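You operate a simulated robot arm through the tools that you are given. There is no shell and no other tool.

Carry out the task below with a simulated robot arm. There is one attempt and no reset: what you move stays moved.

TASK
Swap the stopper and the blue coupling, then open the blue line valve.
Fine: lay the yellow stopper on the post, push the coupling home into the AIR IN socket and stand the stopper in the LINE 2 holder.
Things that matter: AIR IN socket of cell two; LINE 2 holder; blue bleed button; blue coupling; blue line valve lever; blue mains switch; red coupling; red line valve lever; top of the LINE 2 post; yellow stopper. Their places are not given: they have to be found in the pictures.

The check looks at the end state, three seconds after you hand in, the way a careful person would. Anything else that was tipped, shoved, dropped, spilled or broken makes it a failure. A push-on lid holds only when it is set on centred and level and pressed home; a screw cap is set on level and turned clockwise until tight.

THE ROBOT
A 6-joint arm with a two-finger parallel gripper, fixed in place. Base frame: the origin is on the floor under the middle of its stand, x ahead of it, y to its left, z up. Readings come in m, rad, newtons and seconds.
With the tool pointing down near the work surface it reaches from about 0.1 to 0.7 m from the base axis. Its first joint turns from -1.152 to 1.152 rad. Payload 2.45 kg.
The TCP is the grasp point between the finger pads, 0.024 m short of the fingertips. In the tool frame z runs along the fingers and y along their closing line. The gripper opens to 0.068 m. The fingers are 0.017 m wide and 0.01 m thick; the gripper's body (0.04 by 0.07 m) begins 0.041 m behind the TCP.
Orientation is that of the tool frame in the base frame, as a unit quaternion [w, x, y, z]. With the fingers straight down and closing along the base's y, the tool's x points along the base's -x, its y along +y and its z along -z.

THE INTERFACE
- The arm moves only by the tool drive_tool. Its argument "deltas" is one flat list of numbers, 7 for each row, row after row: the shift along the tool's x, y, z in m, then the turn, a rotation vector about the tool's x, y, z in degrees, then the opening, from 0 (shut) to 1 (fully open). In form: [dx, dy, dz, wx, wy, wz, hand, dx, dy, dz, wx, wy, wz, hand, ...]. A call has 1 to 20 rows; each row shifts and turns the commanded pose from where the row before left it, along the tool's axes as they then stand. Rows are played at 5 a second. More than 0.05 m and 0.15 rad between two rows, or a gripper value outside its range, and nothing of the call is played. A pose out of reach is approached as far as the arm can. The call stops where the force on the tool passes 40 N (or 10 N more than at its start, if that is more) or the arm is blocked; 0.2 s more then pass. Each finger travels about 0.108 m/s and halts on what it meets, pressing with about 38 N; the grip force reading is that of the motor and also rises with nothing between the fingers. The clock runs only during rows and for 0.2 s after the last one: add rows that do not move to give the fingers time. The reply holds the time, the measured pose of the TCP, the force on the tool along the base axes, the opening and the grip force, in the units named above and with some noise, with the torque about the TCP (base axes, N m) and any sound that the robot's microphone picked up.
- Cameras (640 x 400 px; columns grow to the right, rows downward): "scene" is fixed at [0.1529, 0.4113, 1.4557]; the picture's right is [-0.89, -0.46, 0.00], its down [-0.31, 0.60, -0.74] and it looks along [0.34, -0.66, -0.67] (base axes); focal length 325 px, centre (320, 200). "wrist" rides on the gripper at [0.084, 0.011, -0.075] in the tool frame; the picture's right is [-0.13, 0.99, 0.00], its down [-0.60, -0.08, -0.79] and it looks along [-0.79, -0.10, 0.61] (tool axes); focal length 251 px, centre (320, 200).
- snapshot(camera): a new picture of that camera. No time passes.
- probe_pixels(camera, pixels): for up to 12 pixels [column, row] of the newest picture of that camera ("zoom" is the newest enlarged one), the place [x, y, z] in the base frame of the surface seen there, good to about 0.002 m, but the place of the scene camera against the robot may be out by one fixed shift of up to 0.012 m in any direction. No time passes.
- enlarge(camera, box): a new picture of the part [left, top, right, bottom] of that camera's present view, enlarged. No time passes.
- sign_off(): hands the job in; it is judged then, once.

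Unless the task says otherwise, let go and move clear before handing in.

The tools are called after "Request:" as a command line: name --argument value ..., lists and objects as JSON in quotes. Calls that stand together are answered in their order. drive_tool: Moves the arm, as the interface text tells. Its arguments: {"type":"object","properties":{"deltas":{"type":"array","items":{"type":"number"}}},"required":["deltas"]} The other tools are called the same way: snapshot (camera) takes a picture; probe_pixels (camera, pixels) gives the place of the surface under pixels of a picture; enlarge (camera, box) takes an enlarged picture of a part of a camera's view; sign_off () hands the job in.

At the start:

```text
clock: 0.0
eef_pos: [0.3661, -0.1941, 1.0552]
ee_rot: [0.0, 0.0, 1.0, 0.0]
contact_force: [-0.7, 0.4, -0.1]
ft_torque: [0.02, 0.01, 0.06]
opening: 0.068
grip_force: 0.0
```

scene: 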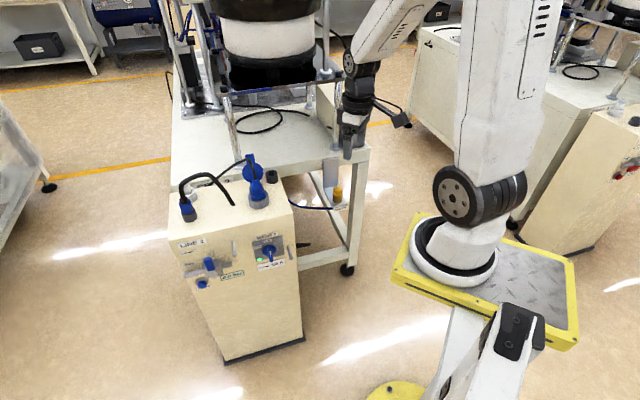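
wrist: 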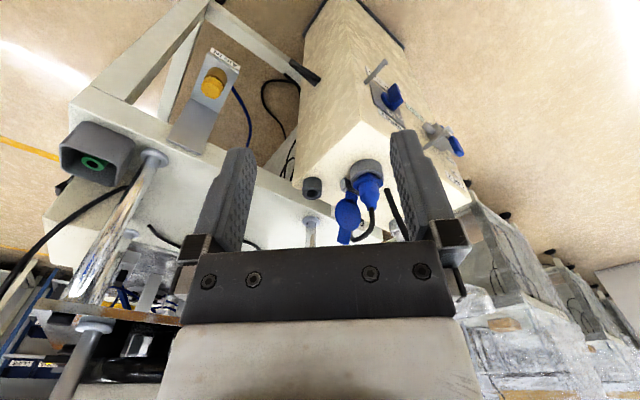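

The scene picture shows a post labelled LINE 2 (px ~235,260) with blue parts on top (px 255,185; 187,210), and a yellow item at px (337,195) by the table. I will look closer before moving.

Request:
enlarge --camera "scene" --box '[160, 130, 320, 230]'

Request:
enlarge --camera "scene" --box '[160, 220, 320, 320]'

Request:
enlarge --camera "scene" --box '[280, 130, 400, 230]'

Request:
enlarge --camera "wrist" --box '[140, 30, 320, 180]'

Request:
enlarge --camera "wrist" --box '[290, 50, 480, 250]'

```text
4.00 times, centred on (240, 180) of scene
```

zoom: 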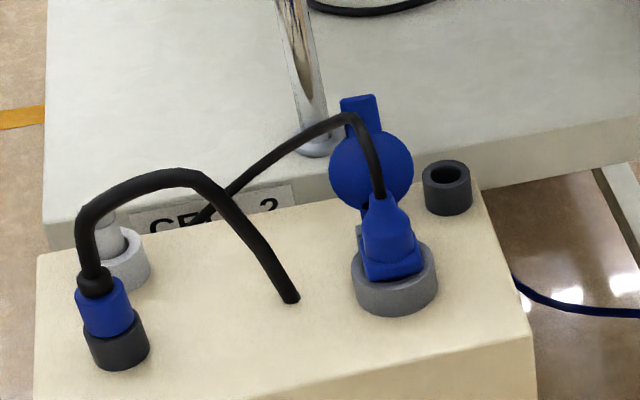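

```text
4.00 times, centred on (240, 270) of scene
```

zoom: 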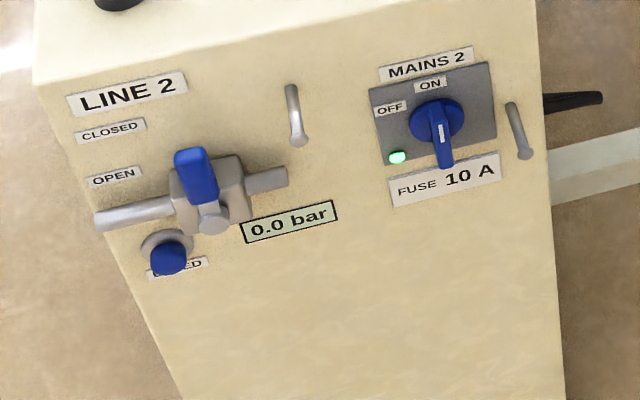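

```text
4.00 times, centred on (340, 180) of scene
```

zoom: 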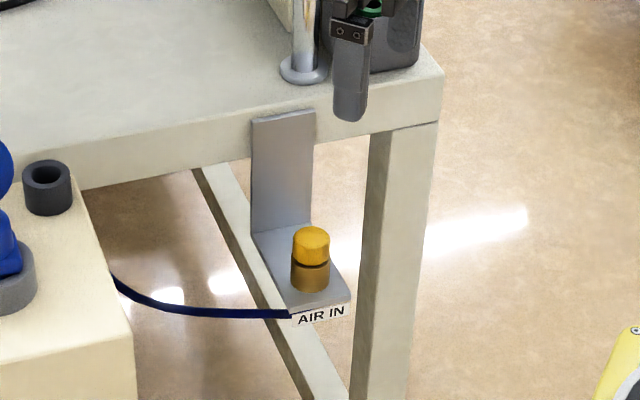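

```text
2.67 times, centred on (230, 105) of wrist
```

zoom: 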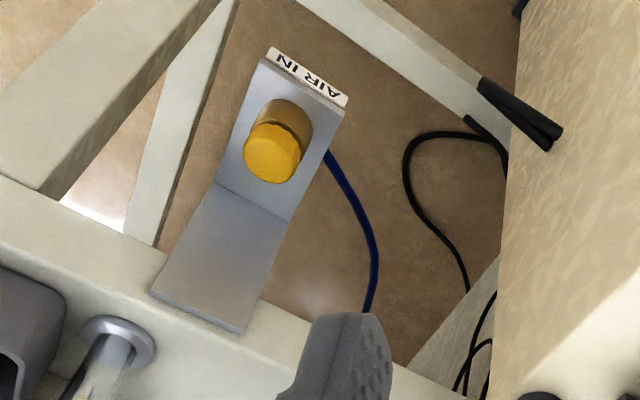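

```text
2.00 times, centred on (385, 150) of wrist
```

zoom: 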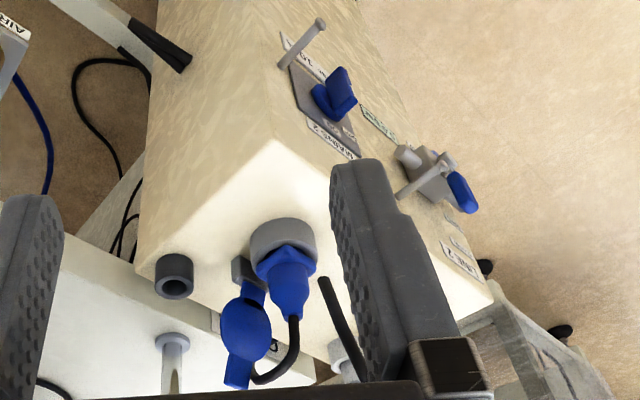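

The zooms show the blue coupling with its hose in the left dark cup (scene px ~187,210), a plug with flap lid in a grey socket (px 255,190), an empty dark cup (px 272,176), the valve showing 0.0 bar, and the yellow stopper in the AIR IN bracket (px 337,195). I will probe places in both cameras.

Request:
probe_pixels --camera "scene" --pixels '[[187, 213], [186, 205], [191, 219], [190, 193], [183, 200], [207, 172], [233, 205], [255, 198], [272, 172], [275, 178], [191, 195], [220, 215]]'

Request:
probe_pixels --camera "scene" --pixels '[[337, 189], [337, 192], [337, 200], [348, 202], [330, 191], [356, 202], [351, 207], [345, 160], [358, 158], [170, 235], [290, 205], [175, 175]]'

Request:
probe_pixels --camera "wrist" --pixels '[[213, 87], [208, 92], [222, 74], [205, 75], [225, 65], [200, 120], [316, 193], [307, 183], [366, 170], [370, 190], [335, 160], [348, 215]]'

Request:
probe_pixels --camera "scene" --pixels '[[209, 264], [207, 260], [212, 269], [213, 274], [190, 274], [230, 265], [202, 284], [205, 272], [220, 270], [188, 253], [189, 264], [230, 275]]'

```text
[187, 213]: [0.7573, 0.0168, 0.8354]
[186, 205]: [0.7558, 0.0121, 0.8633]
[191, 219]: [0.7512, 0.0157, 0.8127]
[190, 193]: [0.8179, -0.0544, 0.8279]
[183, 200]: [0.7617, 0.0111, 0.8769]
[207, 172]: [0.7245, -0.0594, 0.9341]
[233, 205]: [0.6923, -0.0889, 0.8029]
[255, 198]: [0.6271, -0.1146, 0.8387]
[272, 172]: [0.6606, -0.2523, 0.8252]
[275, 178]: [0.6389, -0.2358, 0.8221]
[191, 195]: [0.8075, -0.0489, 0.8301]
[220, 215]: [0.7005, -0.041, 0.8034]
```

```text
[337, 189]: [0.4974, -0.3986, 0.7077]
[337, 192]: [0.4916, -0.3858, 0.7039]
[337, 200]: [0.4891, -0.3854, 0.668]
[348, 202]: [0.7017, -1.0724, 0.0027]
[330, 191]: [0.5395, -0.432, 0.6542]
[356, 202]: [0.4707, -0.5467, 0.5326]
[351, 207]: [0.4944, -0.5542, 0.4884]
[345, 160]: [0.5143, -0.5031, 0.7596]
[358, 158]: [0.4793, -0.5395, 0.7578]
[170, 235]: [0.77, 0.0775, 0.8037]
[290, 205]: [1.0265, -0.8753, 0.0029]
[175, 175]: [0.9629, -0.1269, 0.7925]
```

```text
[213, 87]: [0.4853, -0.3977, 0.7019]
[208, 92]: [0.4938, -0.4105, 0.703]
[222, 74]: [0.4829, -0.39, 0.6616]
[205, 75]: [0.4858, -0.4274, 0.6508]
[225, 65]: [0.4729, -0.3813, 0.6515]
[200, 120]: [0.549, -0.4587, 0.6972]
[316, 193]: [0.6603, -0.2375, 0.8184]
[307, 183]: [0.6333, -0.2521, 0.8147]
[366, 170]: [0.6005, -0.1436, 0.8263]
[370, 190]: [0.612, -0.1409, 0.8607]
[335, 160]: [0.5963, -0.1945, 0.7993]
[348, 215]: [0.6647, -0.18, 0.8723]
```

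```text
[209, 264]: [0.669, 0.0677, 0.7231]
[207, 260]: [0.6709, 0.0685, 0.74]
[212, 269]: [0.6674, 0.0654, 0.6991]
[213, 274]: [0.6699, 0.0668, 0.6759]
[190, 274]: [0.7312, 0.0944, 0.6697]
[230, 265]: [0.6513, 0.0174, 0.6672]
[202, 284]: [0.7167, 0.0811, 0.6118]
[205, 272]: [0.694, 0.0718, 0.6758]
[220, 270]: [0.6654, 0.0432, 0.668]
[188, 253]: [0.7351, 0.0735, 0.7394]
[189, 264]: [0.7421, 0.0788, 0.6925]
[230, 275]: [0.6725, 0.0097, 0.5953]
```

The probes put the stopper near (0.487, -0.40, z 0.70) and the coupling near (0.757, 0.017, z 0.84), with the post top at z about 0.80. I will turn the tool by 45° to line up with the table edge and go above the stopper for a closer look.

Request:
drive_tool --deltas '[0, 0, 0, 0, 0, 7.5, 1, 0, 0, 0, 0, 0, 7.5, 1, 0, 0, 0, 0, 0, 7.5, 1, 0, 0, 0, 0, 0, 7.5, 1, 0, 0, 0, 0, 0, 7.5, 1, 0, 0, 0, 0, 0, 7.5, 1, -0.033, -0.0086, 0.0279, 0, 0, 0, 1, -0.033, -0.0086, 0.0279, 0, 0, 0, 1, -0.033, -0.0086, 0.0279, 0, 0, 0, 1, -0.033, -0.0086, 0.0279, 0, 0, 0, 1, -0.03, -0.0086, 0.02, 0, 0, 0, 1]'

Request:
snapshot --camera "wrist"

Request:
snapshot --camera "scene"

```text
clock: 2.4
eef_pos: [0.4484, -0.3401, 0.9211]
ee_rot: [0.0, 0.382, 0.924, -0.001]
contact_force: [-0.1, 0.6, 1.5]
ft_torque: [0.0, 0.0, -0.01]
opening: 0.0681
grip_force: 0.0
```

```text
taken
```

wrist: 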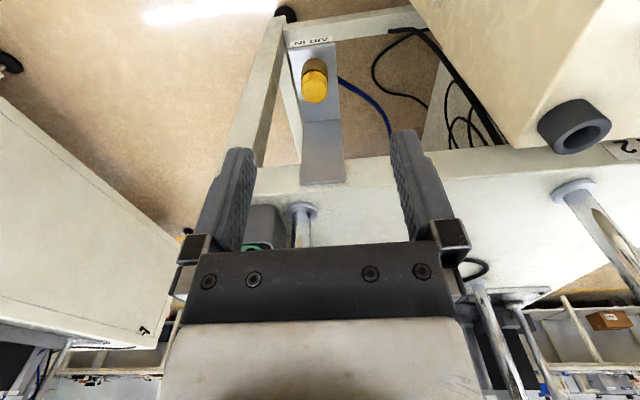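

```text
taken
```

scene: 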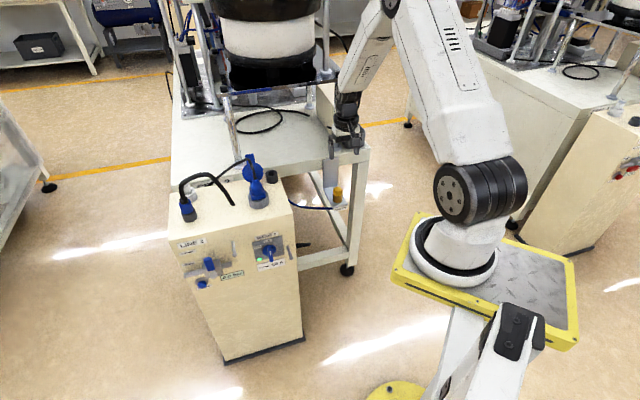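

The stopper now shows at wrist px (314,80), almost in line between the fingers, with the bracket square to the view. I will enlarge and probe it.

Request:
enlarge --camera "wrist" --box '[260, 30, 380, 190]'

Request:
probe_pixels --camera "wrist" --pixels '[[314, 88], [314, 98], [303, 86], [325, 86], [314, 75], [315, 64], [318, 50], [300, 50], [335, 48], [320, 125], [308, 180], [345, 178]]'

```text
2.50 times, centred on (320, 110) of wrist
```

zoom: 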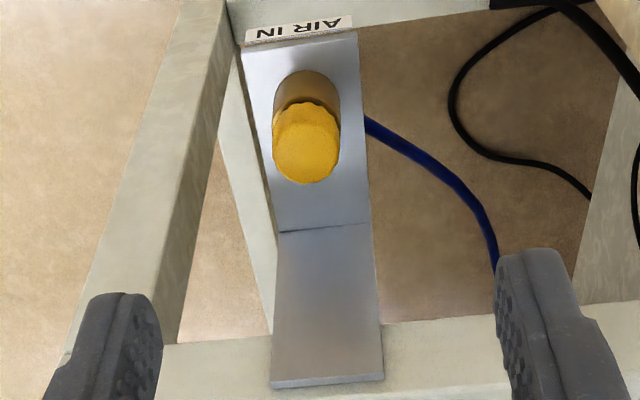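

```text
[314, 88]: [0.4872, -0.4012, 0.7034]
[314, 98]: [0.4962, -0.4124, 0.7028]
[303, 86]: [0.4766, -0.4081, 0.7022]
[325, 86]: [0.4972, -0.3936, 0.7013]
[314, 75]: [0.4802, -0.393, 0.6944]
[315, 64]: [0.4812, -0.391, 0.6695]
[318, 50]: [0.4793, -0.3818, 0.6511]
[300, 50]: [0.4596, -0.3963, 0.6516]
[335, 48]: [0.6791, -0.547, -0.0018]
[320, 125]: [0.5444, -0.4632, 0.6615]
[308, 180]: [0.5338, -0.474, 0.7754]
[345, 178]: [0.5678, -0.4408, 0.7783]
```

The cap is about 28 mm across with its top at z 0.703, centred near (0.487, -0.401). I will probe the zoom finely to find where yellow ends and brass begins.

Request:
probe_pixels --camera "zoom" --pixels '[[306, 128], [306, 118], [306, 110], [306, 105], [306, 100], [306, 94], [306, 85], [306, 76], [275, 140], [337, 140], [306, 180], [277, 100]]'

Request:
enlarge --camera "scene" --box '[312, 170, 362, 220]'

```text
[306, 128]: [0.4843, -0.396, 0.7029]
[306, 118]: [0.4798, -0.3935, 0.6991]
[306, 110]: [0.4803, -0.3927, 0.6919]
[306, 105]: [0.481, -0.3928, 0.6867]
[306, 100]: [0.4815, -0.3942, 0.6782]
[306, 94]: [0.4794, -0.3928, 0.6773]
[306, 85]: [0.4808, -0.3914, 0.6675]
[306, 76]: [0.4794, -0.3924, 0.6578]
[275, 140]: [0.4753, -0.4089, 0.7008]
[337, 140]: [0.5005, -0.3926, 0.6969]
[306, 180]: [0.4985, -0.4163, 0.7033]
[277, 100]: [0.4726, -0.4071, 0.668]
```

```text
8.00 times, centred on (337, 195) of scene
```

zoom: 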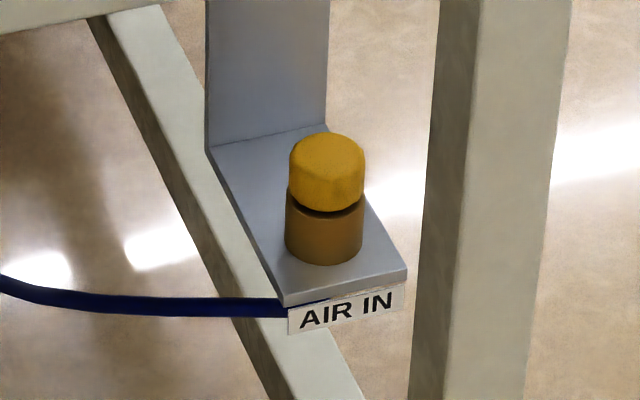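

The cap's underside is at z ≈0.681 with brass just below, so the fingertips should stop at about z 0.683. I will move over the cap centre (0.490, -0.403), down to about z 0.78 first, and check.

Request:
drive_tool --deltas '[-0.0185, -0.0038, 0.035, 0, 0, 0, 1, -0.0185, -0.0038, 0.035, 0, 0, 0, 1, -0.0185, -0.0038, 0.035, 0, 0, 0, 1, -0.0185, -0.0038, 0.035, 0, 0, 0, 1, 0, 0, 0, 0, 0, 0, 1]'

Request:
snapshot --camera "wrist"

Request:
enlarge --camera "scene" --box '[290, 100, 410, 220]'

```text
clock: 3.6
eef_pos: [0.4922, -0.4032, 0.7827]
ee_rot: [0.0, 0.383, 0.924, 0.0]
contact_force: [-0.4, 0.4, 0.2]
ft_torque: [0.03, 0.0, 0.02]
opening: 0.0679
grip_force: 0.0
```

```text
taken
```

wrist: 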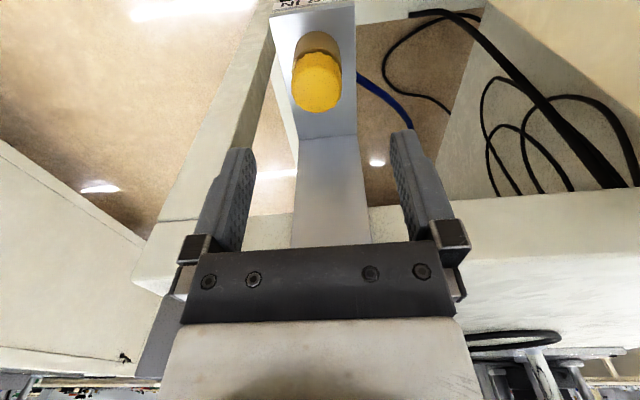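

```text
3.33 times, centred on (350, 160) of scene
```

zoom: 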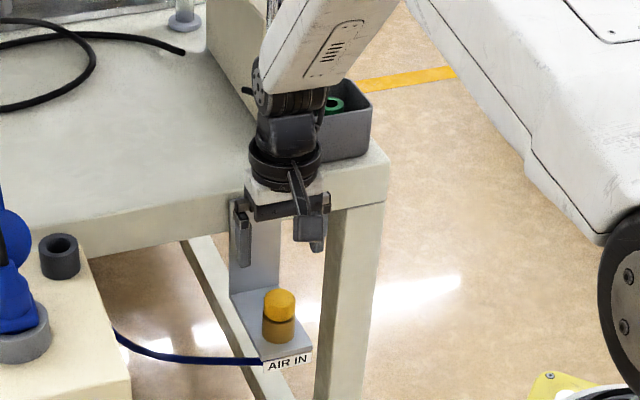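

I am about 80 mm above the cap with the fingers to either side; the cap shows at wrist px (317,82) against an expected (320,90) for the tool axis. I will probe it again from here.

Request:
enlarge --camera "wrist" --box '[270, 10, 370, 130]'

Request:
probe_pixels --camera "wrist" --pixels '[[317, 60], [317, 70], [317, 80], [317, 90], [317, 100], [317, 108], [317, 111], [296, 82], [340, 82], [293, 85], [300, 85], [335, 85]]'

```text
3.33 times, centred on (320, 70) of wrist
```

zoom: 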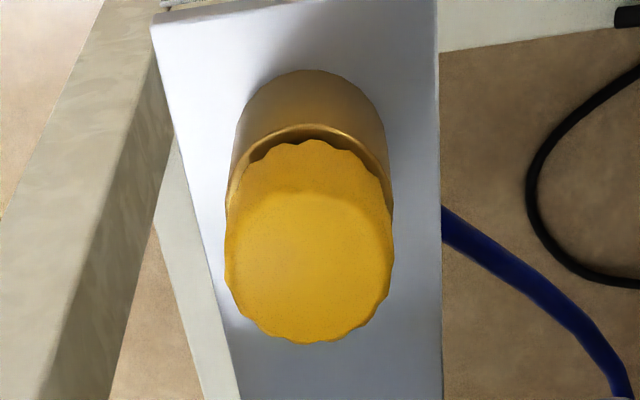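

```text
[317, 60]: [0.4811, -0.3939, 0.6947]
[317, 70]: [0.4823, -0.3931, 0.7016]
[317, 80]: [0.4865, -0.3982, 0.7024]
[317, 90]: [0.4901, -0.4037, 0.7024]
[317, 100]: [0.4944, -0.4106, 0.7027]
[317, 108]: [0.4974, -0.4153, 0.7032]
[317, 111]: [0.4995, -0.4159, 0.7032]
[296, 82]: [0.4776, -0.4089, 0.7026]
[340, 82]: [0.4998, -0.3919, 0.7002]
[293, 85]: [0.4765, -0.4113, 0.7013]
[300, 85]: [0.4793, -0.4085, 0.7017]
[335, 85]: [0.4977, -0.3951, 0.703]
```

The cap centre works out at about (0.491, -0.404), so I need only a 1.5 mm side correction. I will descend to z ≈0.707 and close on the yellow head only.

Request:
drive_tool --deltas '[0, -0.0015, 0.025, 0, 0, 0, 1, 0, 0, 0.025, 0, 0, 0, 1, 0, 0, 0.015, 0, 0, 0, 1, 0, 0, 0.0105, 0, 0, 0, 1, 0, 0, 0, 0, 0, 0, 1]'

Request:
snapshot --camera "wrist"

Request:
enlarge --camera "scene" --box '[310, 140, 370, 220]'

```text
clock: 4.8
eef_pos: [0.4907, -0.4036, 0.7074]
ee_rot: [0.0, 0.383, 0.924, 0.001]
contact_force: [0.1, 0.9, 0.8]
ft_torque: [0.02, 0.0, -0.02]
opening: 0.0679
grip_force: 0.1
```

```text
taken
```

wrist: 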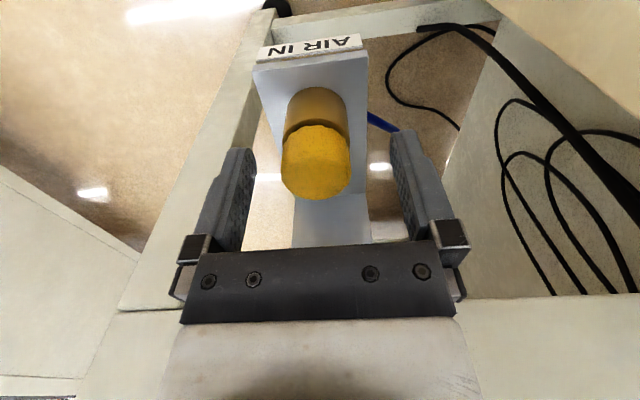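

```text
5.00 times, centred on (340, 180) of scene
```

zoom: 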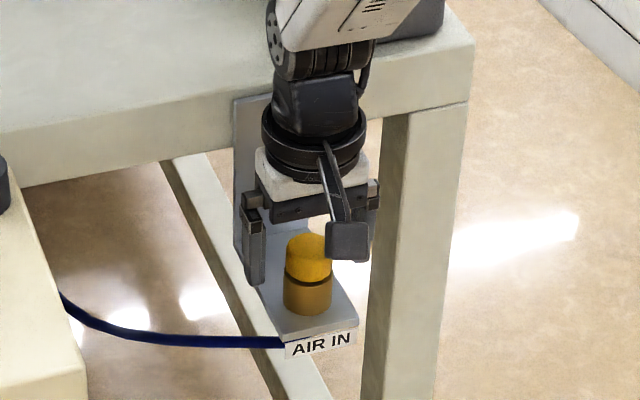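

The TCP is at z 0.707 and the head sits centred between the pads (px 317,165). I will close the fingers now.

Request:
drive_tool --deltas '[0, 0, 0, 0, 0, 0, 0.4, 0, 0, 0, 0, 0, 0, 0.2, 0, 0, 0, 0, 0, 0, 0, 0, 0, 0, 0, 0, 0, 0]'

```text
clock: 5.8
eef_pos: [0.4916, -0.4037, 0.7071]
ee_rot: [0.0, 0.383, 0.924, 0.0]
contact_force: [-0.3, -0.4, 0.0]
ft_torque: [-0.01, 0.03, 0.01]
opening: 0.0323
grip_force: 38.6
```

The fingers hold at a 32 mm opening with 38.6 N of grip. I will lift the stopper slowly out of the socket.

Request:
drive_tool --deltas '[0, 0, -0.005, 0, 0, 0, 0, 0, 0, -0.005, 0, 0, 0, 0, 0, 0, -0.01, 0, 0, 0, 0, 0, 0, -0.015, 0, 0, 0, 0, 0, 0, -0.02, 0, 0, 0, 0, 0, 0, -0.025, 0, 0, 0, 0]'

Request:
snapshot --camera "wrist"

Request:
enlarge --camera "scene" --box '[310, 120, 370, 210]'

```text
clock: 7.2
eef_pos: [0.4921, -0.4029, 0.7912]
ee_rot: [0.0, 0.383, 0.924, 0.0]
contact_force: [-0.4, -0.1, -0.6]
ft_torque: [0.02, 0.01, 0.01]
opening: 0.0323
grip_force: 38.3
```

```text
taken
```

wrist: 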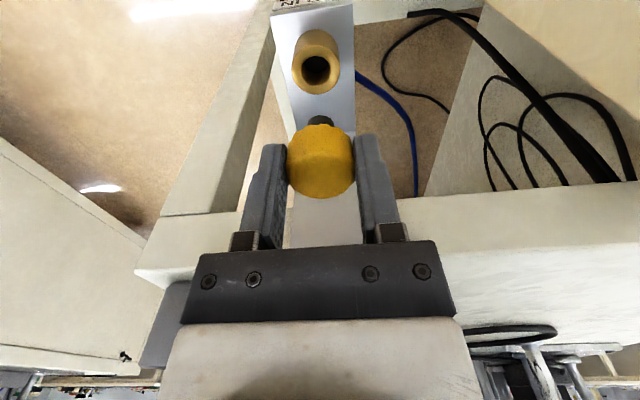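

```text
4.44 times, centred on (340, 165) of scene
```

zoom: 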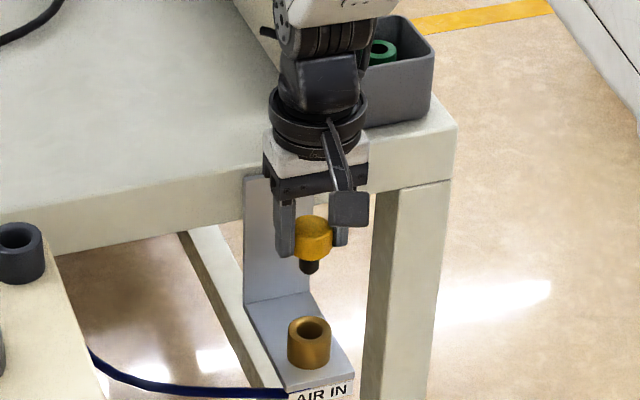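

The stopper came out: a yellow head with a narrow black stem below (wrist px 320,120), and the AIR IN hole is now open (px 317,68). I will look closely at the stem to decide how to put it down.

Request:
enlarge --camera "wrist" --box '[270, 10, 370, 210]'

Request:
enlarge --camera "scene" --box '[320, 155, 360, 205]'

Request:
probe_pixels --camera "wrist" --pixels '[[320, 117], [320, 121], [310, 121], [330, 121], [302, 66], [331, 66], [317, 55], [317, 82], [317, 68], [317, 91], [292, 66], [341, 66]]'

```text
2.00 times, centred on (320, 110) of wrist
```

zoom: 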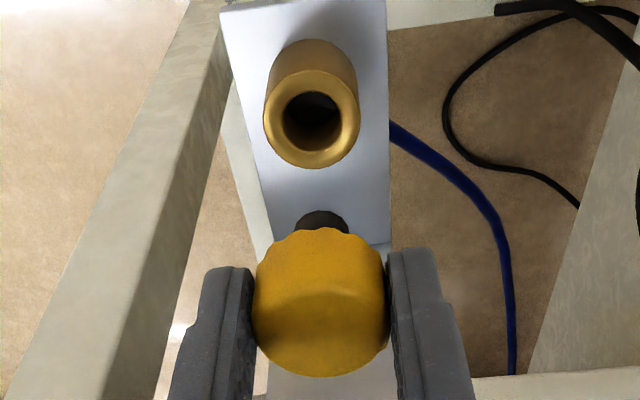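

```text
8.00 times, centred on (340, 180) of scene
```

zoom: 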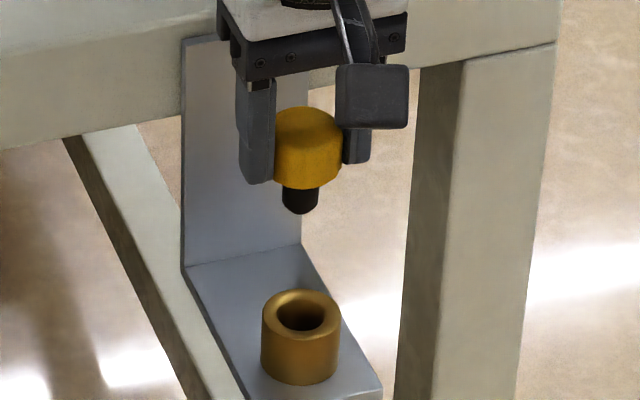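

```text
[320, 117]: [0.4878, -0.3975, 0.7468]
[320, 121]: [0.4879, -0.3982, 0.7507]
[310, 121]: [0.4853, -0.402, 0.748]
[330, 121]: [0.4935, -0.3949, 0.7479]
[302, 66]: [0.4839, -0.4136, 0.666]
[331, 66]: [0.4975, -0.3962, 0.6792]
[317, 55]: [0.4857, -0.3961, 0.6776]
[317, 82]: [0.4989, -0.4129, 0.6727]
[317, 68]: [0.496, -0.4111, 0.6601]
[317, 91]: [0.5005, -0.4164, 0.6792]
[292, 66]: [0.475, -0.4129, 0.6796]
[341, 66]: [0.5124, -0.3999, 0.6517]
```

The stem is about 16 mm across and 20 mm long, so the stopper can stand upright on the flat post top as it is held. I will lift to about z 1.0, swing over towards the post with yaw back to zero, and survey the post top.

Request:
drive_tool --deltas '[0, 0, -0.042, 0, 0, 0, 0, 0, 0, -0.042, 0, 0, 0, 0, 0, 0, -0.042, 0, 0, 0, 0, 0, 0, -0.042, 0, 0, 0, 0, 0, 0, -0.042, 0, 0, 0, 0, 0.0283, 0.0336, 0, 0, 0, 0, 0, 0.0283, 0.0336, 0, 0, 0, 0, 0, 0.0283, 0.0336, 0, 0, 0, 0, 0, 0.0283, 0.0336, 0, 0, 0, 0, 0, 0.0283, 0.0336, 0, 0, 0, 0, 0, 0.0283, 0.0336, 0, 0, 0, 0, 0, 0.0283, 0.0336, 0, 0, 0, 0, 0, 0.0283, 0.0336, 0, 0, 0, 0, 0, 0, 0, 0, 0, 0, -7.5, 0, 0, 0, 0, 0, 0, -7.5, 0, 0, 0, 0, 0, 0, -7.5, 0, 0, 0, 0, 0, 0, -7.5, 0, 0, 0, 0, 0, 0, -7.5, 0, 0, 0, 0, 0, 0, -7.5, 0]'

Request:
snapshot --camera "wrist"

Request:
snapshot --camera "scene"

```text
clock: 11.2
eef_pos: [0.5207, -0.0522, 0.9988]
ee_rot: [0.0, -0.001, 1.0, 0.0]
contact_force: [-0.3, 0.2, 0.1]
ft_torque: [-0.02, -0.03, -0.04]
opening: 0.0322
grip_force: 38.0
```

```text
taken
```

wrist: 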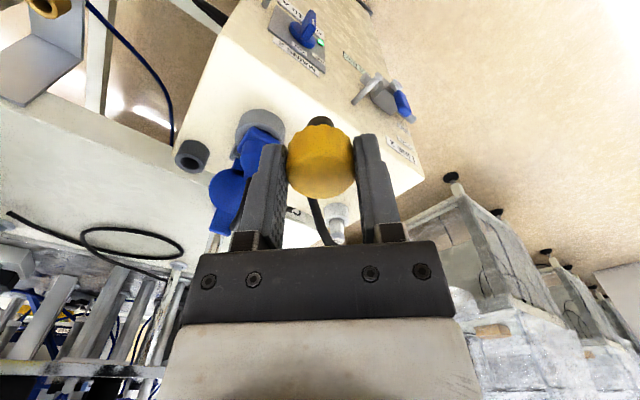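

```text
taken
```

scene: 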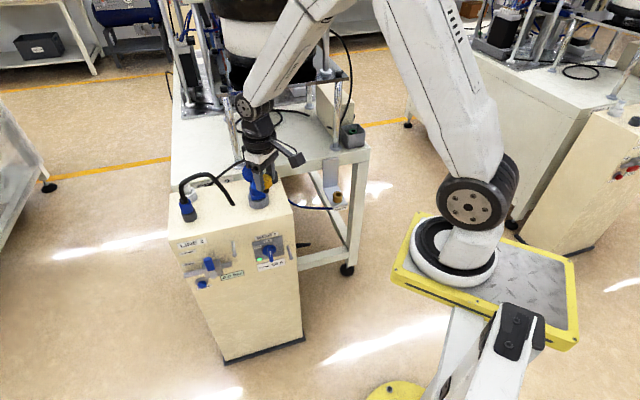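

The post is in view but the right finger hides the coupling. I will shift the gripper 0.12 m to the left (+y) and look again.

Request:
drive_tool --deltas '[0.01, 0.04, 0, 0, 0, 0, 0, 0.01, 0.04, 0, 0, 0, 0, 0, 0.01, 0.04, 0, 0, 0, 0, 0]'

Request:
snapshot --camera "wrist"

Request:
probe_pixels --camera "scene" --pixels '[[171, 236], [172, 197], [276, 178], [293, 211], [230, 222], [215, 200], [240, 195], [250, 215], [275, 200], [270, 205], [200, 220], [225, 196]]'

```text
clock: 12.0
eef_pos: [0.4902, 0.0686, 0.9953]
ee_rot: [0.0, 0.0, 1.0, 0.0]
contact_force: [-0.4, -0.4, -0.2]
ft_torque: [-0.05, 0.0, -0.02]
opening: 0.0325
grip_force: 38.4
```

```text
taken
```

wrist: 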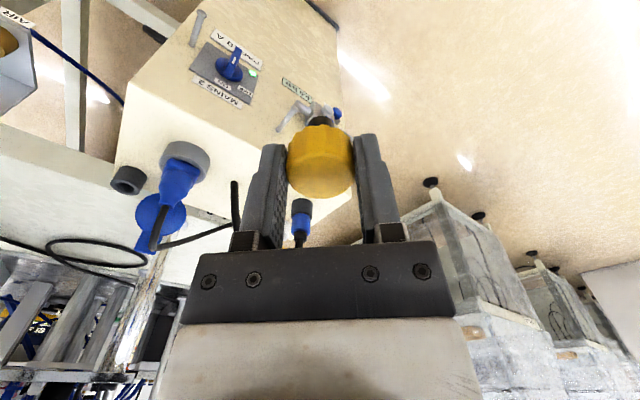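

```text
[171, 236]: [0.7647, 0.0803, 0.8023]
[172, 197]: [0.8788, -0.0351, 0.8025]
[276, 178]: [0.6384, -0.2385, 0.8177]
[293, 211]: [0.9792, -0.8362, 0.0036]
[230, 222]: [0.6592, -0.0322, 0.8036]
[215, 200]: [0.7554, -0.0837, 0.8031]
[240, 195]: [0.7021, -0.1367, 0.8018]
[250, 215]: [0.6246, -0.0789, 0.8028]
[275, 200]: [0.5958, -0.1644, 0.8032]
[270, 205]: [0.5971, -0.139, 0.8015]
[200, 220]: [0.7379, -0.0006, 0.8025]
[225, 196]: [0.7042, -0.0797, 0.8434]
```

The coupling is now visible in the gap under the stopper (wrist px 302,220). Before placing the stopper I will enlarge the post top and probe it in the wrist frame, so the put-down spot is exact.

Request:
enlarge --camera "wrist" --box '[100, 60, 280, 260]'

Request:
probe_pixels --camera "wrist" --pixels '[[185, 150], [165, 160], [206, 163], [128, 180], [220, 170], [230, 175], [240, 160], [235, 195], [302, 206], [302, 222], [180, 180], [160, 215]]'

Request:
enlarge --camera "wrist" --box '[260, 90, 380, 250]'

```text
2.00 times, centred on (190, 160) of wrist
```

zoom: 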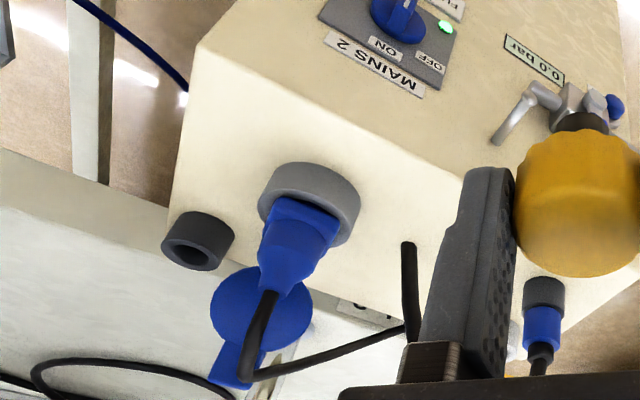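

```text
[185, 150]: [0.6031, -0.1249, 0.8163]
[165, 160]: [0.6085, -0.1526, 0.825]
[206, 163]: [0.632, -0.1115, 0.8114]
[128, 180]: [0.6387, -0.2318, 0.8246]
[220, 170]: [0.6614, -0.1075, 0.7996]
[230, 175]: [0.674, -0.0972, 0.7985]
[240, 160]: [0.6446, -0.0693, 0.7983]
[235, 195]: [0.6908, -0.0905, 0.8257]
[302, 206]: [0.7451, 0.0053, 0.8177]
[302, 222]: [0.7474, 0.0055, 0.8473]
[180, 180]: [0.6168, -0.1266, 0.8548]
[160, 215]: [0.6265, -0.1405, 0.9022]
```

```text
2.50 times, centred on (320, 170) of wrist
```

zoom: 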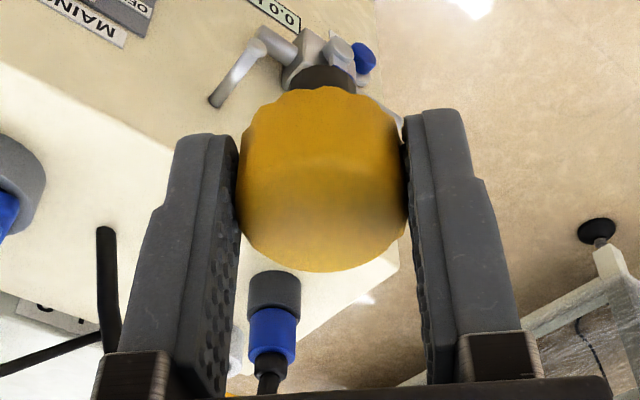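

The post top is flat at z ≈0.7985 in the wrist frame. I will find its front edge precisely before choosing the put-down spot between the hose root and that edge.

Request:
probe_pixels --camera "wrist" --pixels '[[240, 130], [240, 136], [240, 140], [240, 145], [225, 125], [225, 130], [225, 134], [225, 138], [225, 150], [250, 150], [250, 145], [234, 190]]'

```text
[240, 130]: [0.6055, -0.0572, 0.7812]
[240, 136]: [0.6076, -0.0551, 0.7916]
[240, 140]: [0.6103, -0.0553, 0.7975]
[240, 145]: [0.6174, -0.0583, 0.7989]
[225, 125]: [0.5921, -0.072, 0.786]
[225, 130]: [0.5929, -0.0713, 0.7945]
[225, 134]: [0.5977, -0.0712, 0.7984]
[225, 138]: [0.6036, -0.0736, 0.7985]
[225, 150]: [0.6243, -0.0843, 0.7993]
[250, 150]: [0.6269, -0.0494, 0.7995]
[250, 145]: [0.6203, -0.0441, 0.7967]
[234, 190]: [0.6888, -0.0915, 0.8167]
```

The front edge lies at about (0.610, -0.055), so a spot at (0.650, -0.054) is about 26 mm inside it and clear of the hose root at (0.690, -0.091) and the plug ring. I will turn to the −45° yaw and go above it at z ≈0.92.

Request:
drive_tool --deltas '[0, 0, 0, 0, 0, 7.5, 0, 0, 0, 0, 0, 0, 7.5, 0, 0, 0, 0, 0, 0, 7.5, 0, 0, 0, 0, 0, 0, 7.5, 0, 0, 0, 0, 0, 0, 7.5, 0, 0, 0, 0, 0, 0, 7.5, 0, -0.04, 0.0054, 0.015, 0, 0, 0, 0, -0.04, 0.0054, 0.015, 0, 0, 0, 0, -0.04, 0.0054, 0.015, 0, 0, 0, 0, -0.04, 0.0054, 0.015, 0, 0, 0, 0, -0.04, 0.0053, 0.015, 0, 0, 0, 0, 0, 0, 0, 0, 0, 0, 0]'

Request:
snapshot --camera "wrist"

Request:
enlarge --camera "scene" --box '[160, 100, 320, 240]'

```text
clock: 14.6
eef_pos: [0.6521, -0.0553, 0.9232]
ee_rot: [0.0, 0.383, 0.924, 0.0]
contact_force: [0.1, 0.6, -0.1]
ft_torque: [-0.03, 0.0, 0.0]
opening: 0.0321
grip_force: 38.3
```

```text
taken
```

wrist: 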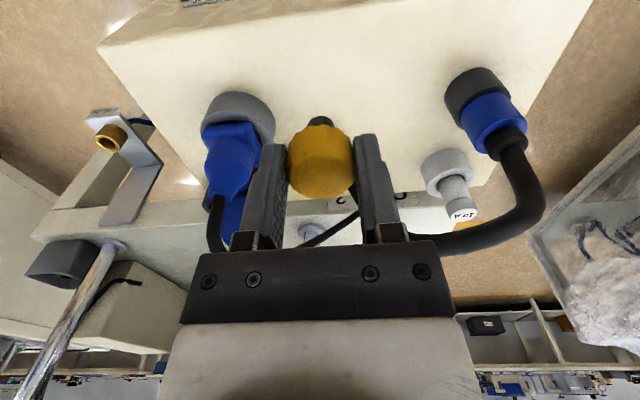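

```text
2.86 times, centred on (240, 170) of scene
```

zoom: 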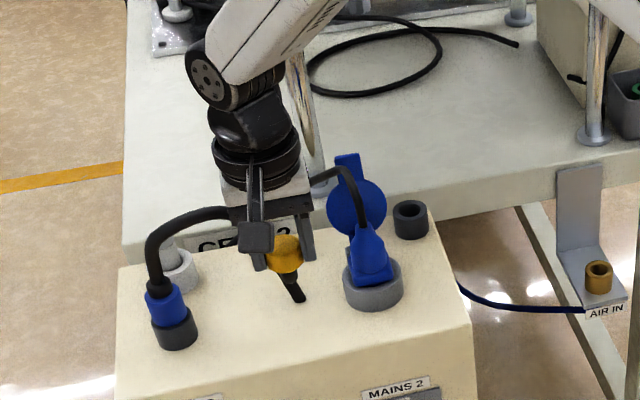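

The spot under the stopper is clear, the hose passes behind the gripper (scene zoom px 235,215) and force is near zero. I will descend to just above the expected contact height.

Request:
drive_tool --deltas '[0, 0, 0.02, 0, 0, 0, 0, 0, 0, 0.02, 0, 0, 0, 0, 0, 0, 0.02, 0, 0, 0, 0, 0, 0, 0.008, 0, 0, 0, 0, 0, 0, 0, 0, 0, 0, 0]'

Request:
enlarge --camera "scene" --box '[190, 140, 270, 220]'

Request:
snapshot --camera "wrist"

```text
clock: 15.8
eef_pos: [0.65, -0.0558, 0.8539]
ee_rot: [0.0, 0.383, 0.924, 0.0]
contact_force: [-0.5, -0.3, 0.2]
ft_torque: [-0.04, -0.01, -0.01]
opening: 0.0322
grip_force: 37.5
```

```text
5.00 times, centred on (230, 180) of scene
```

zoom: 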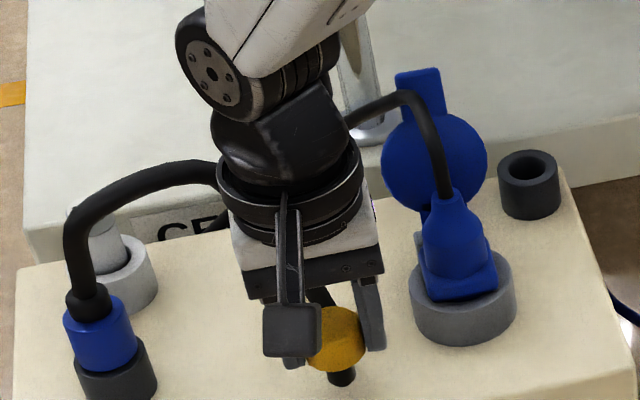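

```text
taken
```

wrist: 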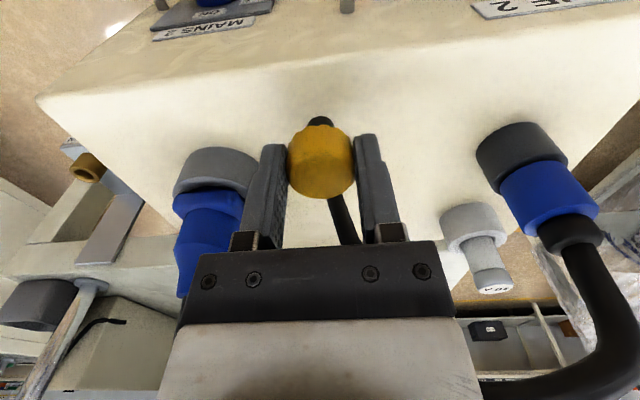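

The stem tip is a few mm above the post with no contact force yet. I will creep down.

Request:
drive_tool --deltas '[0, 0, 0.003, 0, 0, 0, 0, 0, 0, 0.003, 0, 0, 0, 0, 0, 0, 0, 0, 0, 0, 0]'

Request:
drive_tool --deltas '[0, 0, 0.001, 0, 0, 0, 0, 0, 0, 0, 0, 0, 0, 0]'

Request:
drive_tool --deltas '[0, 0, 0.001, 0, 0, 0, 0, 0, 0, 0, 0, 0, 0, 0]'

```text
clock: 16.6
eef_pos: [0.6513, -0.0573, 0.8507]
ee_rot: [-0.001, 0.383, 0.924, 0.0]
contact_force: [0.0, 0.6, -0.3]
ft_torque: [0.02, 0.0, 0.0]
opening: 0.0323
grip_force: 37.8
```

```text
clock: 17.2
eef_pos: [0.6496, -0.0558, 0.8479]
ee_rot: [0.0, 0.383, 0.924, 0.0]
contact_force: [-0.9, 0.5, 0.4]
ft_torque: [0.01, -0.02, 0.04]
opening: 0.0321
grip_force: 38.3
```

```text
clock: 17.8
eef_pos: [0.651, -0.0563, 0.8482]
ee_rot: [0.001, 0.383, 0.924, -0.001]
contact_force: [-1.4, -2.1, 4.8]
ft_torque: [-0.06, 0.08, 0.0]
opening: 0.0322
grip_force: 38.0
```

Contact: 4.8 N upward at z ≈0.848, so the stem rests on the post. I will open the fingers partway, gently.

Request:
drive_tool --deltas '[0, 0, 0, 0, 0, 0, 0.5, 0, 0, 0, 0, 0, 0, 0.55, 0, 0, 0, 0, 0, 0, 0.65, 0, 0, 0, 0, 0, 0, 0.72, 0, 0, 0, 0, 0, 0, 0.72]'

Request:
snapshot --camera "wrist"

Request:
enlarge --camera "scene" --box '[190, 150, 270, 230]'

```text
clock: 19.0
eef_pos: [0.6502, -0.0564, 0.8471]
ee_rot: [-0.001, 0.382, 0.924, 0.0]
contact_force: [-0.4, -0.2, -0.9]
ft_torque: [0.01, 0.02, 0.02]
opening: 0.049
grip_force: 0.1
```

```text
taken
```

wrist: 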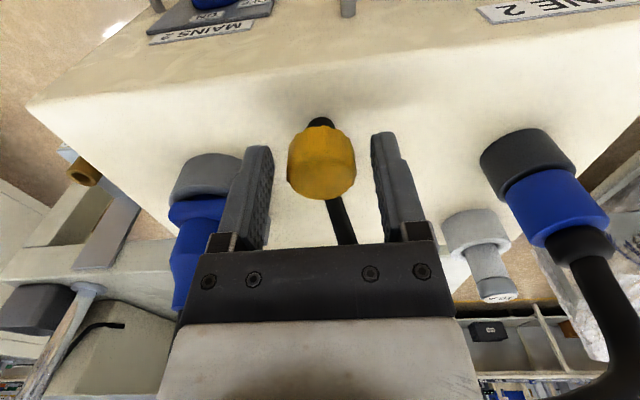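

```text
5.00 times, centred on (230, 190) of scene
```

zoom: 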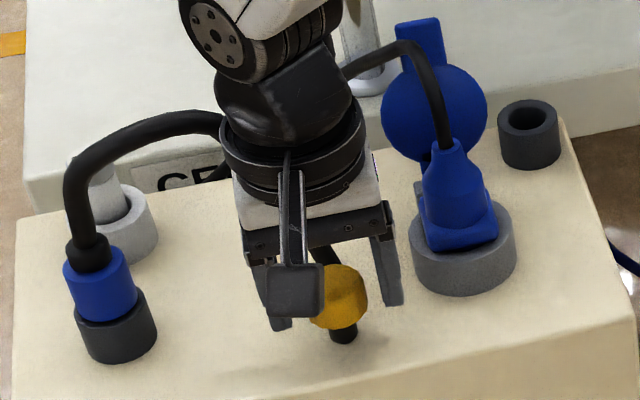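

The stopper stands free and upright on the post (wrist px 321,160). I will lift straight up, clear of it, to z ≈1.0.

Request:
drive_tool --deltas '[0, 0, -0.01, 0, 0, 0, 0.72, 0, 0, -0.02, 0, 0, 0, 0.72, 0, 0, -0.03, 0, 0, 0, 0.72, 0, 0, -0.04, 0, 0, 0, 0.72, 0, 0, -0.04, 0, 0, 0, 0.72, 0, 0, -0.02, 0, 0, 0, 1]'

Request:
snapshot --camera "wrist"

Request:
snapshot --camera "scene"

```text
clock: 20.4
eef_pos: [0.6505, -0.0532, 1.0065]
ee_rot: [0.001, 0.383, 0.924, 0.0]
contact_force: [-0.8, 0.1, 0.9]
ft_torque: [-0.01, -0.02, -0.03]
opening: 0.0679
grip_force: 0.0
```

```text
taken
```

wrist: 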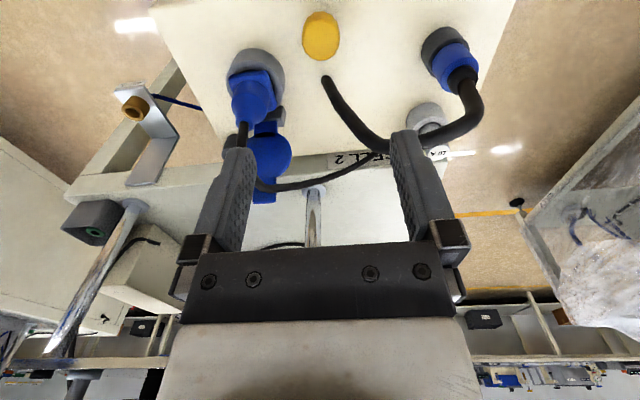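

```text
taken
```

scene: 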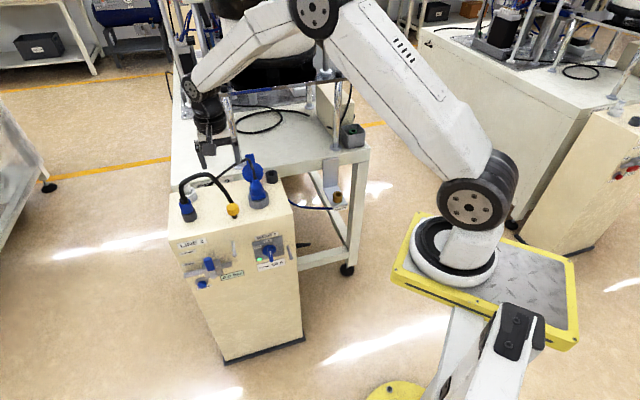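

The stopper stands on the post (wrist px 320,35; scene px 233,210). Now I will enlarge and probe the coupling, its holder and the hose.

Request:
enlarge --camera "wrist" --box '[300, 10, 500, 170]'

Request:
probe_pixels --camera "wrist" --pixels '[[445, 58], [455, 75], [465, 90], [470, 120], [440, 140], [390, 150], [345, 115], [327, 80], [434, 50], [440, 35], [425, 112], [430, 135]]'

Request:
enlarge --camera "scene" --box '[160, 160, 240, 240]'

```text
2.50 times, centred on (400, 90) of wrist
```

zoom: 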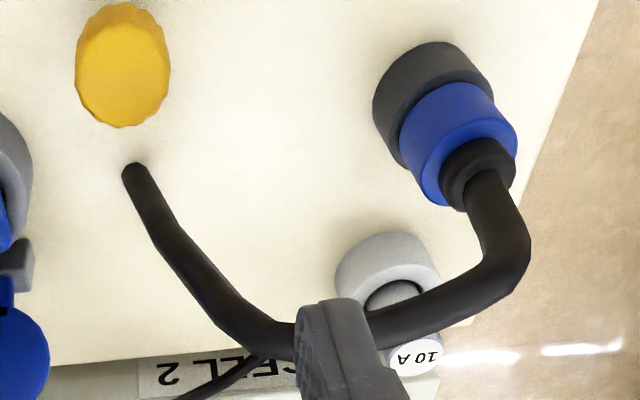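

```text
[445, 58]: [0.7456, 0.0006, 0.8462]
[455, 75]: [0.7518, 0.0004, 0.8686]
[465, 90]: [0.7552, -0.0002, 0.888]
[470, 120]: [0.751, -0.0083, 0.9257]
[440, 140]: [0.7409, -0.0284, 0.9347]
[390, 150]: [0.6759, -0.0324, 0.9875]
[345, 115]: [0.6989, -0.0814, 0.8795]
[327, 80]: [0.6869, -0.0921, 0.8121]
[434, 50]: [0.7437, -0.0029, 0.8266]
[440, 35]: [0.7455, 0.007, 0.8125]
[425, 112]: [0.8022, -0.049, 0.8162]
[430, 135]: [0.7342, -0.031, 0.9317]
```

```text
5.00 times, centred on (200, 200) of scene
```

zoom: 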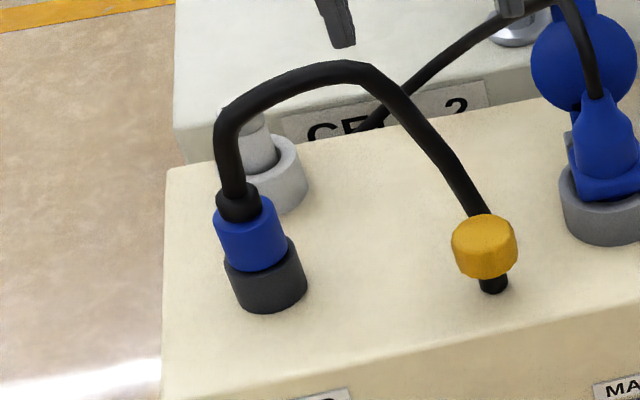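

The coupling axis is near (0.764, 0.0): dark holder up to z ≈0.827, blue body about 0.828–0.865, hose rising vertically from its top. A vertical grasp would hit the hose, so I will back off, return yaw to zero and tilt the tool 45° forward.

Request:
drive_tool --deltas '[0.035, 0, -0.01, 0, 0, 0, 1, 0.035, 0, -0.01, 0, 0, 0, 1, 0, 0, 0, 0, 0, -7.5, 1, 0, 0, 0, 0, 0, -7.5, 1, 0, 0, 0, 0, 0, -7.5, 1, 0, 0, 0, 0, 0, -7.5, 1, 0, 0, 0, 0, 0, -7.5, 1, 0, 0, 0, 0, 0, -7.5, 1, 0, 0, 0, 0, -7.5, 0, 1, 0, 0, 0, 0, -7.5, 0, 1, 0, 0, 0, 0, -7.5, 0, 1, 0, 0, 0, 0, -7.5, 0, 1, 0, 0, 0, 0, -7.5, 0, 1, 0, 0, 0, 0, -7.5, 0, 1, 0, 0, 0, 0, 0, 0, 1]'

Request:
snapshot --camera "wrist"

Request:
snapshot --camera "scene"

```text
clock: 23.6
eef_pos: [0.601, -0.0052, 1.0282]
ee_rot: [0.384, 0.0, 0.924, 0.0]
contact_force: [0.0, -0.3, 0.4]
ft_torque: [-0.03, 0.01, 0.03]
opening: 0.068
grip_force: 0.1
```

```text
taken
```

wrist: 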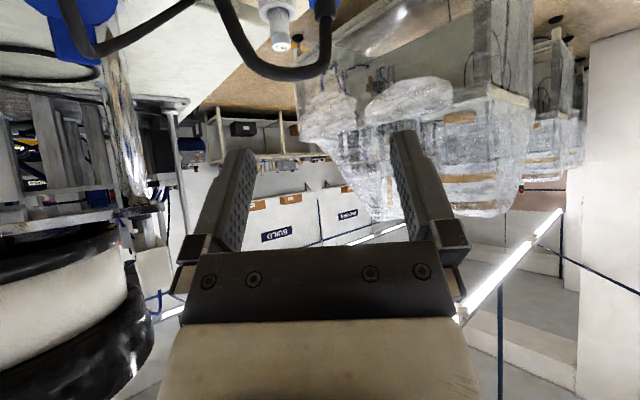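

```text
taken
```

scene: 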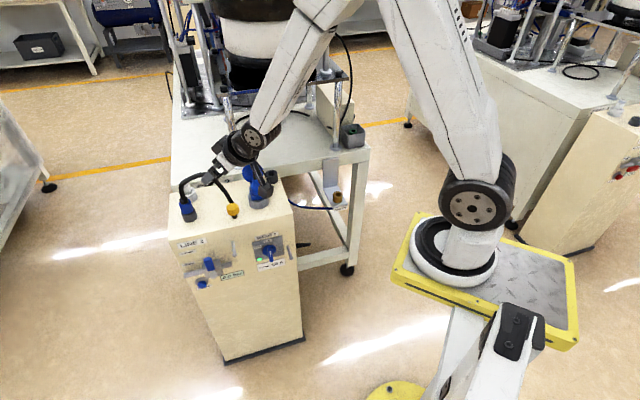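

The tool is tilted 45° and the arm is clear of everything. I will lower towards a pre-grasp viewpoint behind the coupling at about (0.655, 0, 0.93) to see it between the fingers.

Request:
drive_tool --deltas '[0.0108, 0.0017, 0.0363, 0, 0, 0, 1, 0.0108, 0.0017, 0.0363, 0, 0, 0, 1, 0.0108, 0.0017, 0.0363, 0, 0, 0, 1, 0, 0, 0, 0, 0, 0, 1]'

Request:
snapshot --camera "wrist"

Request:
enlarge --camera "scene" --box '[150, 120, 310, 240]'

```text
clock: 24.6
eef_pos: [0.6575, 0.0002, 0.9286]
ee_rot: [0.383, 0.0, 0.924, 0.0]
contact_force: [0.0, -0.1, 0.0]
ft_torque: [-0.03, -0.04, 0.0]
opening: 0.0679
grip_force: 0.1
```

```text
taken
```

wrist: 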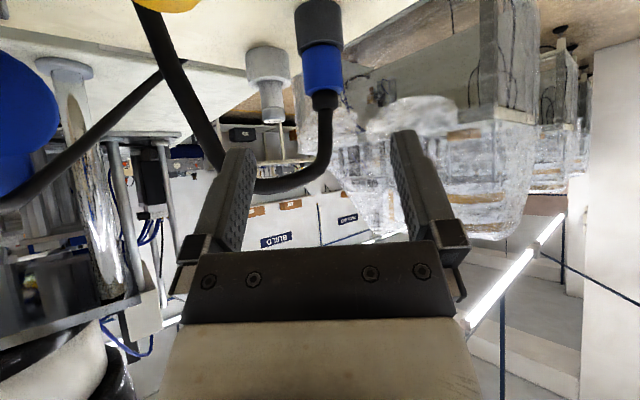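

```text
3.33 times, centred on (230, 180) of scene
```

zoom: 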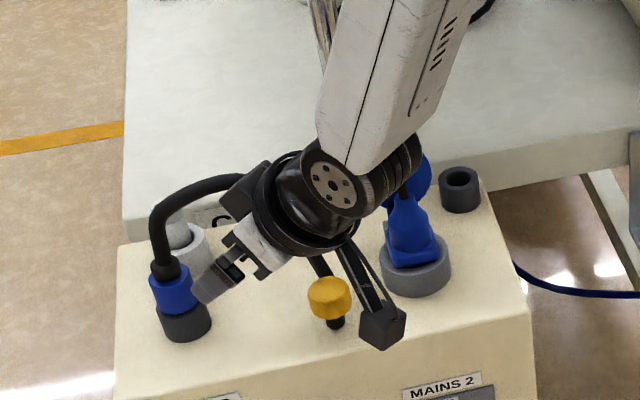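

I can see the coupling clearly at wrist px (320,70), the fuse at (268,80) and the hose looping across the right finger's line at (235,185). I will probe the hose path and the coupling to be sure the fingers can pass.

Request:
probe_pixels --camera "wrist" --pixels '[[325, 130], [324, 155], [310, 175], [290, 184], [265, 187], [212, 140], [195, 100], [180, 65], [165, 30], [253, 187], [325, 100], [318, 160]]'

Request:
probe_pixels --camera "wrist" --pixels '[[304, 70], [322, 70], [341, 70], [322, 50], [322, 46], [322, 88], [322, 92], [318, 30], [297, 30], [342, 30], [268, 60], [270, 100]]'

Request:
enlarge --camera "wrist" --box '[240, 0, 400, 200]'

```text
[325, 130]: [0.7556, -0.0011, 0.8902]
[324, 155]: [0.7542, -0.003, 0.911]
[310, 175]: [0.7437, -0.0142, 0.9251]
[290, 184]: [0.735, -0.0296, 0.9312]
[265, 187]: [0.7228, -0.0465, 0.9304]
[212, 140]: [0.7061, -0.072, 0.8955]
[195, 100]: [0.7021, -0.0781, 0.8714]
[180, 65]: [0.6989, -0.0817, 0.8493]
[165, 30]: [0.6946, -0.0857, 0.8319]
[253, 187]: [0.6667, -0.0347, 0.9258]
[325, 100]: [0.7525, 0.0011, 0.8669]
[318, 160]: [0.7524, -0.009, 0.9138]
```

```text
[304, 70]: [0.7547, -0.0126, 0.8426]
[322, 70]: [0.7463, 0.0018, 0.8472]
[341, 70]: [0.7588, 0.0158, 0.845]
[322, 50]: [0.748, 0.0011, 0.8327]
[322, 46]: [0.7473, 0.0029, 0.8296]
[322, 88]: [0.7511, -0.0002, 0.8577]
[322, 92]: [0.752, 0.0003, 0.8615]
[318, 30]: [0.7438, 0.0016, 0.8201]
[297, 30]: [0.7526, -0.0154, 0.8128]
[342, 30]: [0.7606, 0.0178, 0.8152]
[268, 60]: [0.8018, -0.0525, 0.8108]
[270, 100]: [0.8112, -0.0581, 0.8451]
```

```text
2.00 times, centred on (320, 100) of wrist
```

zoom: 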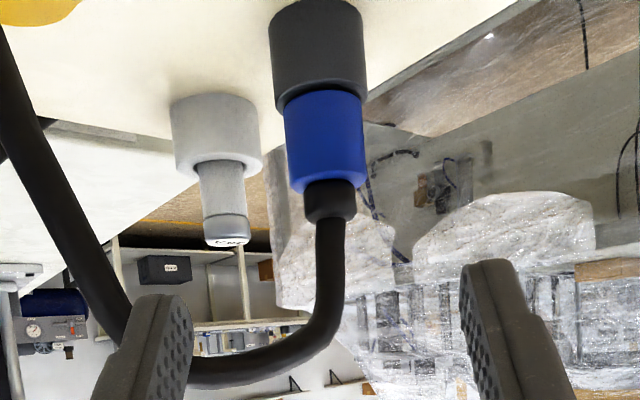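

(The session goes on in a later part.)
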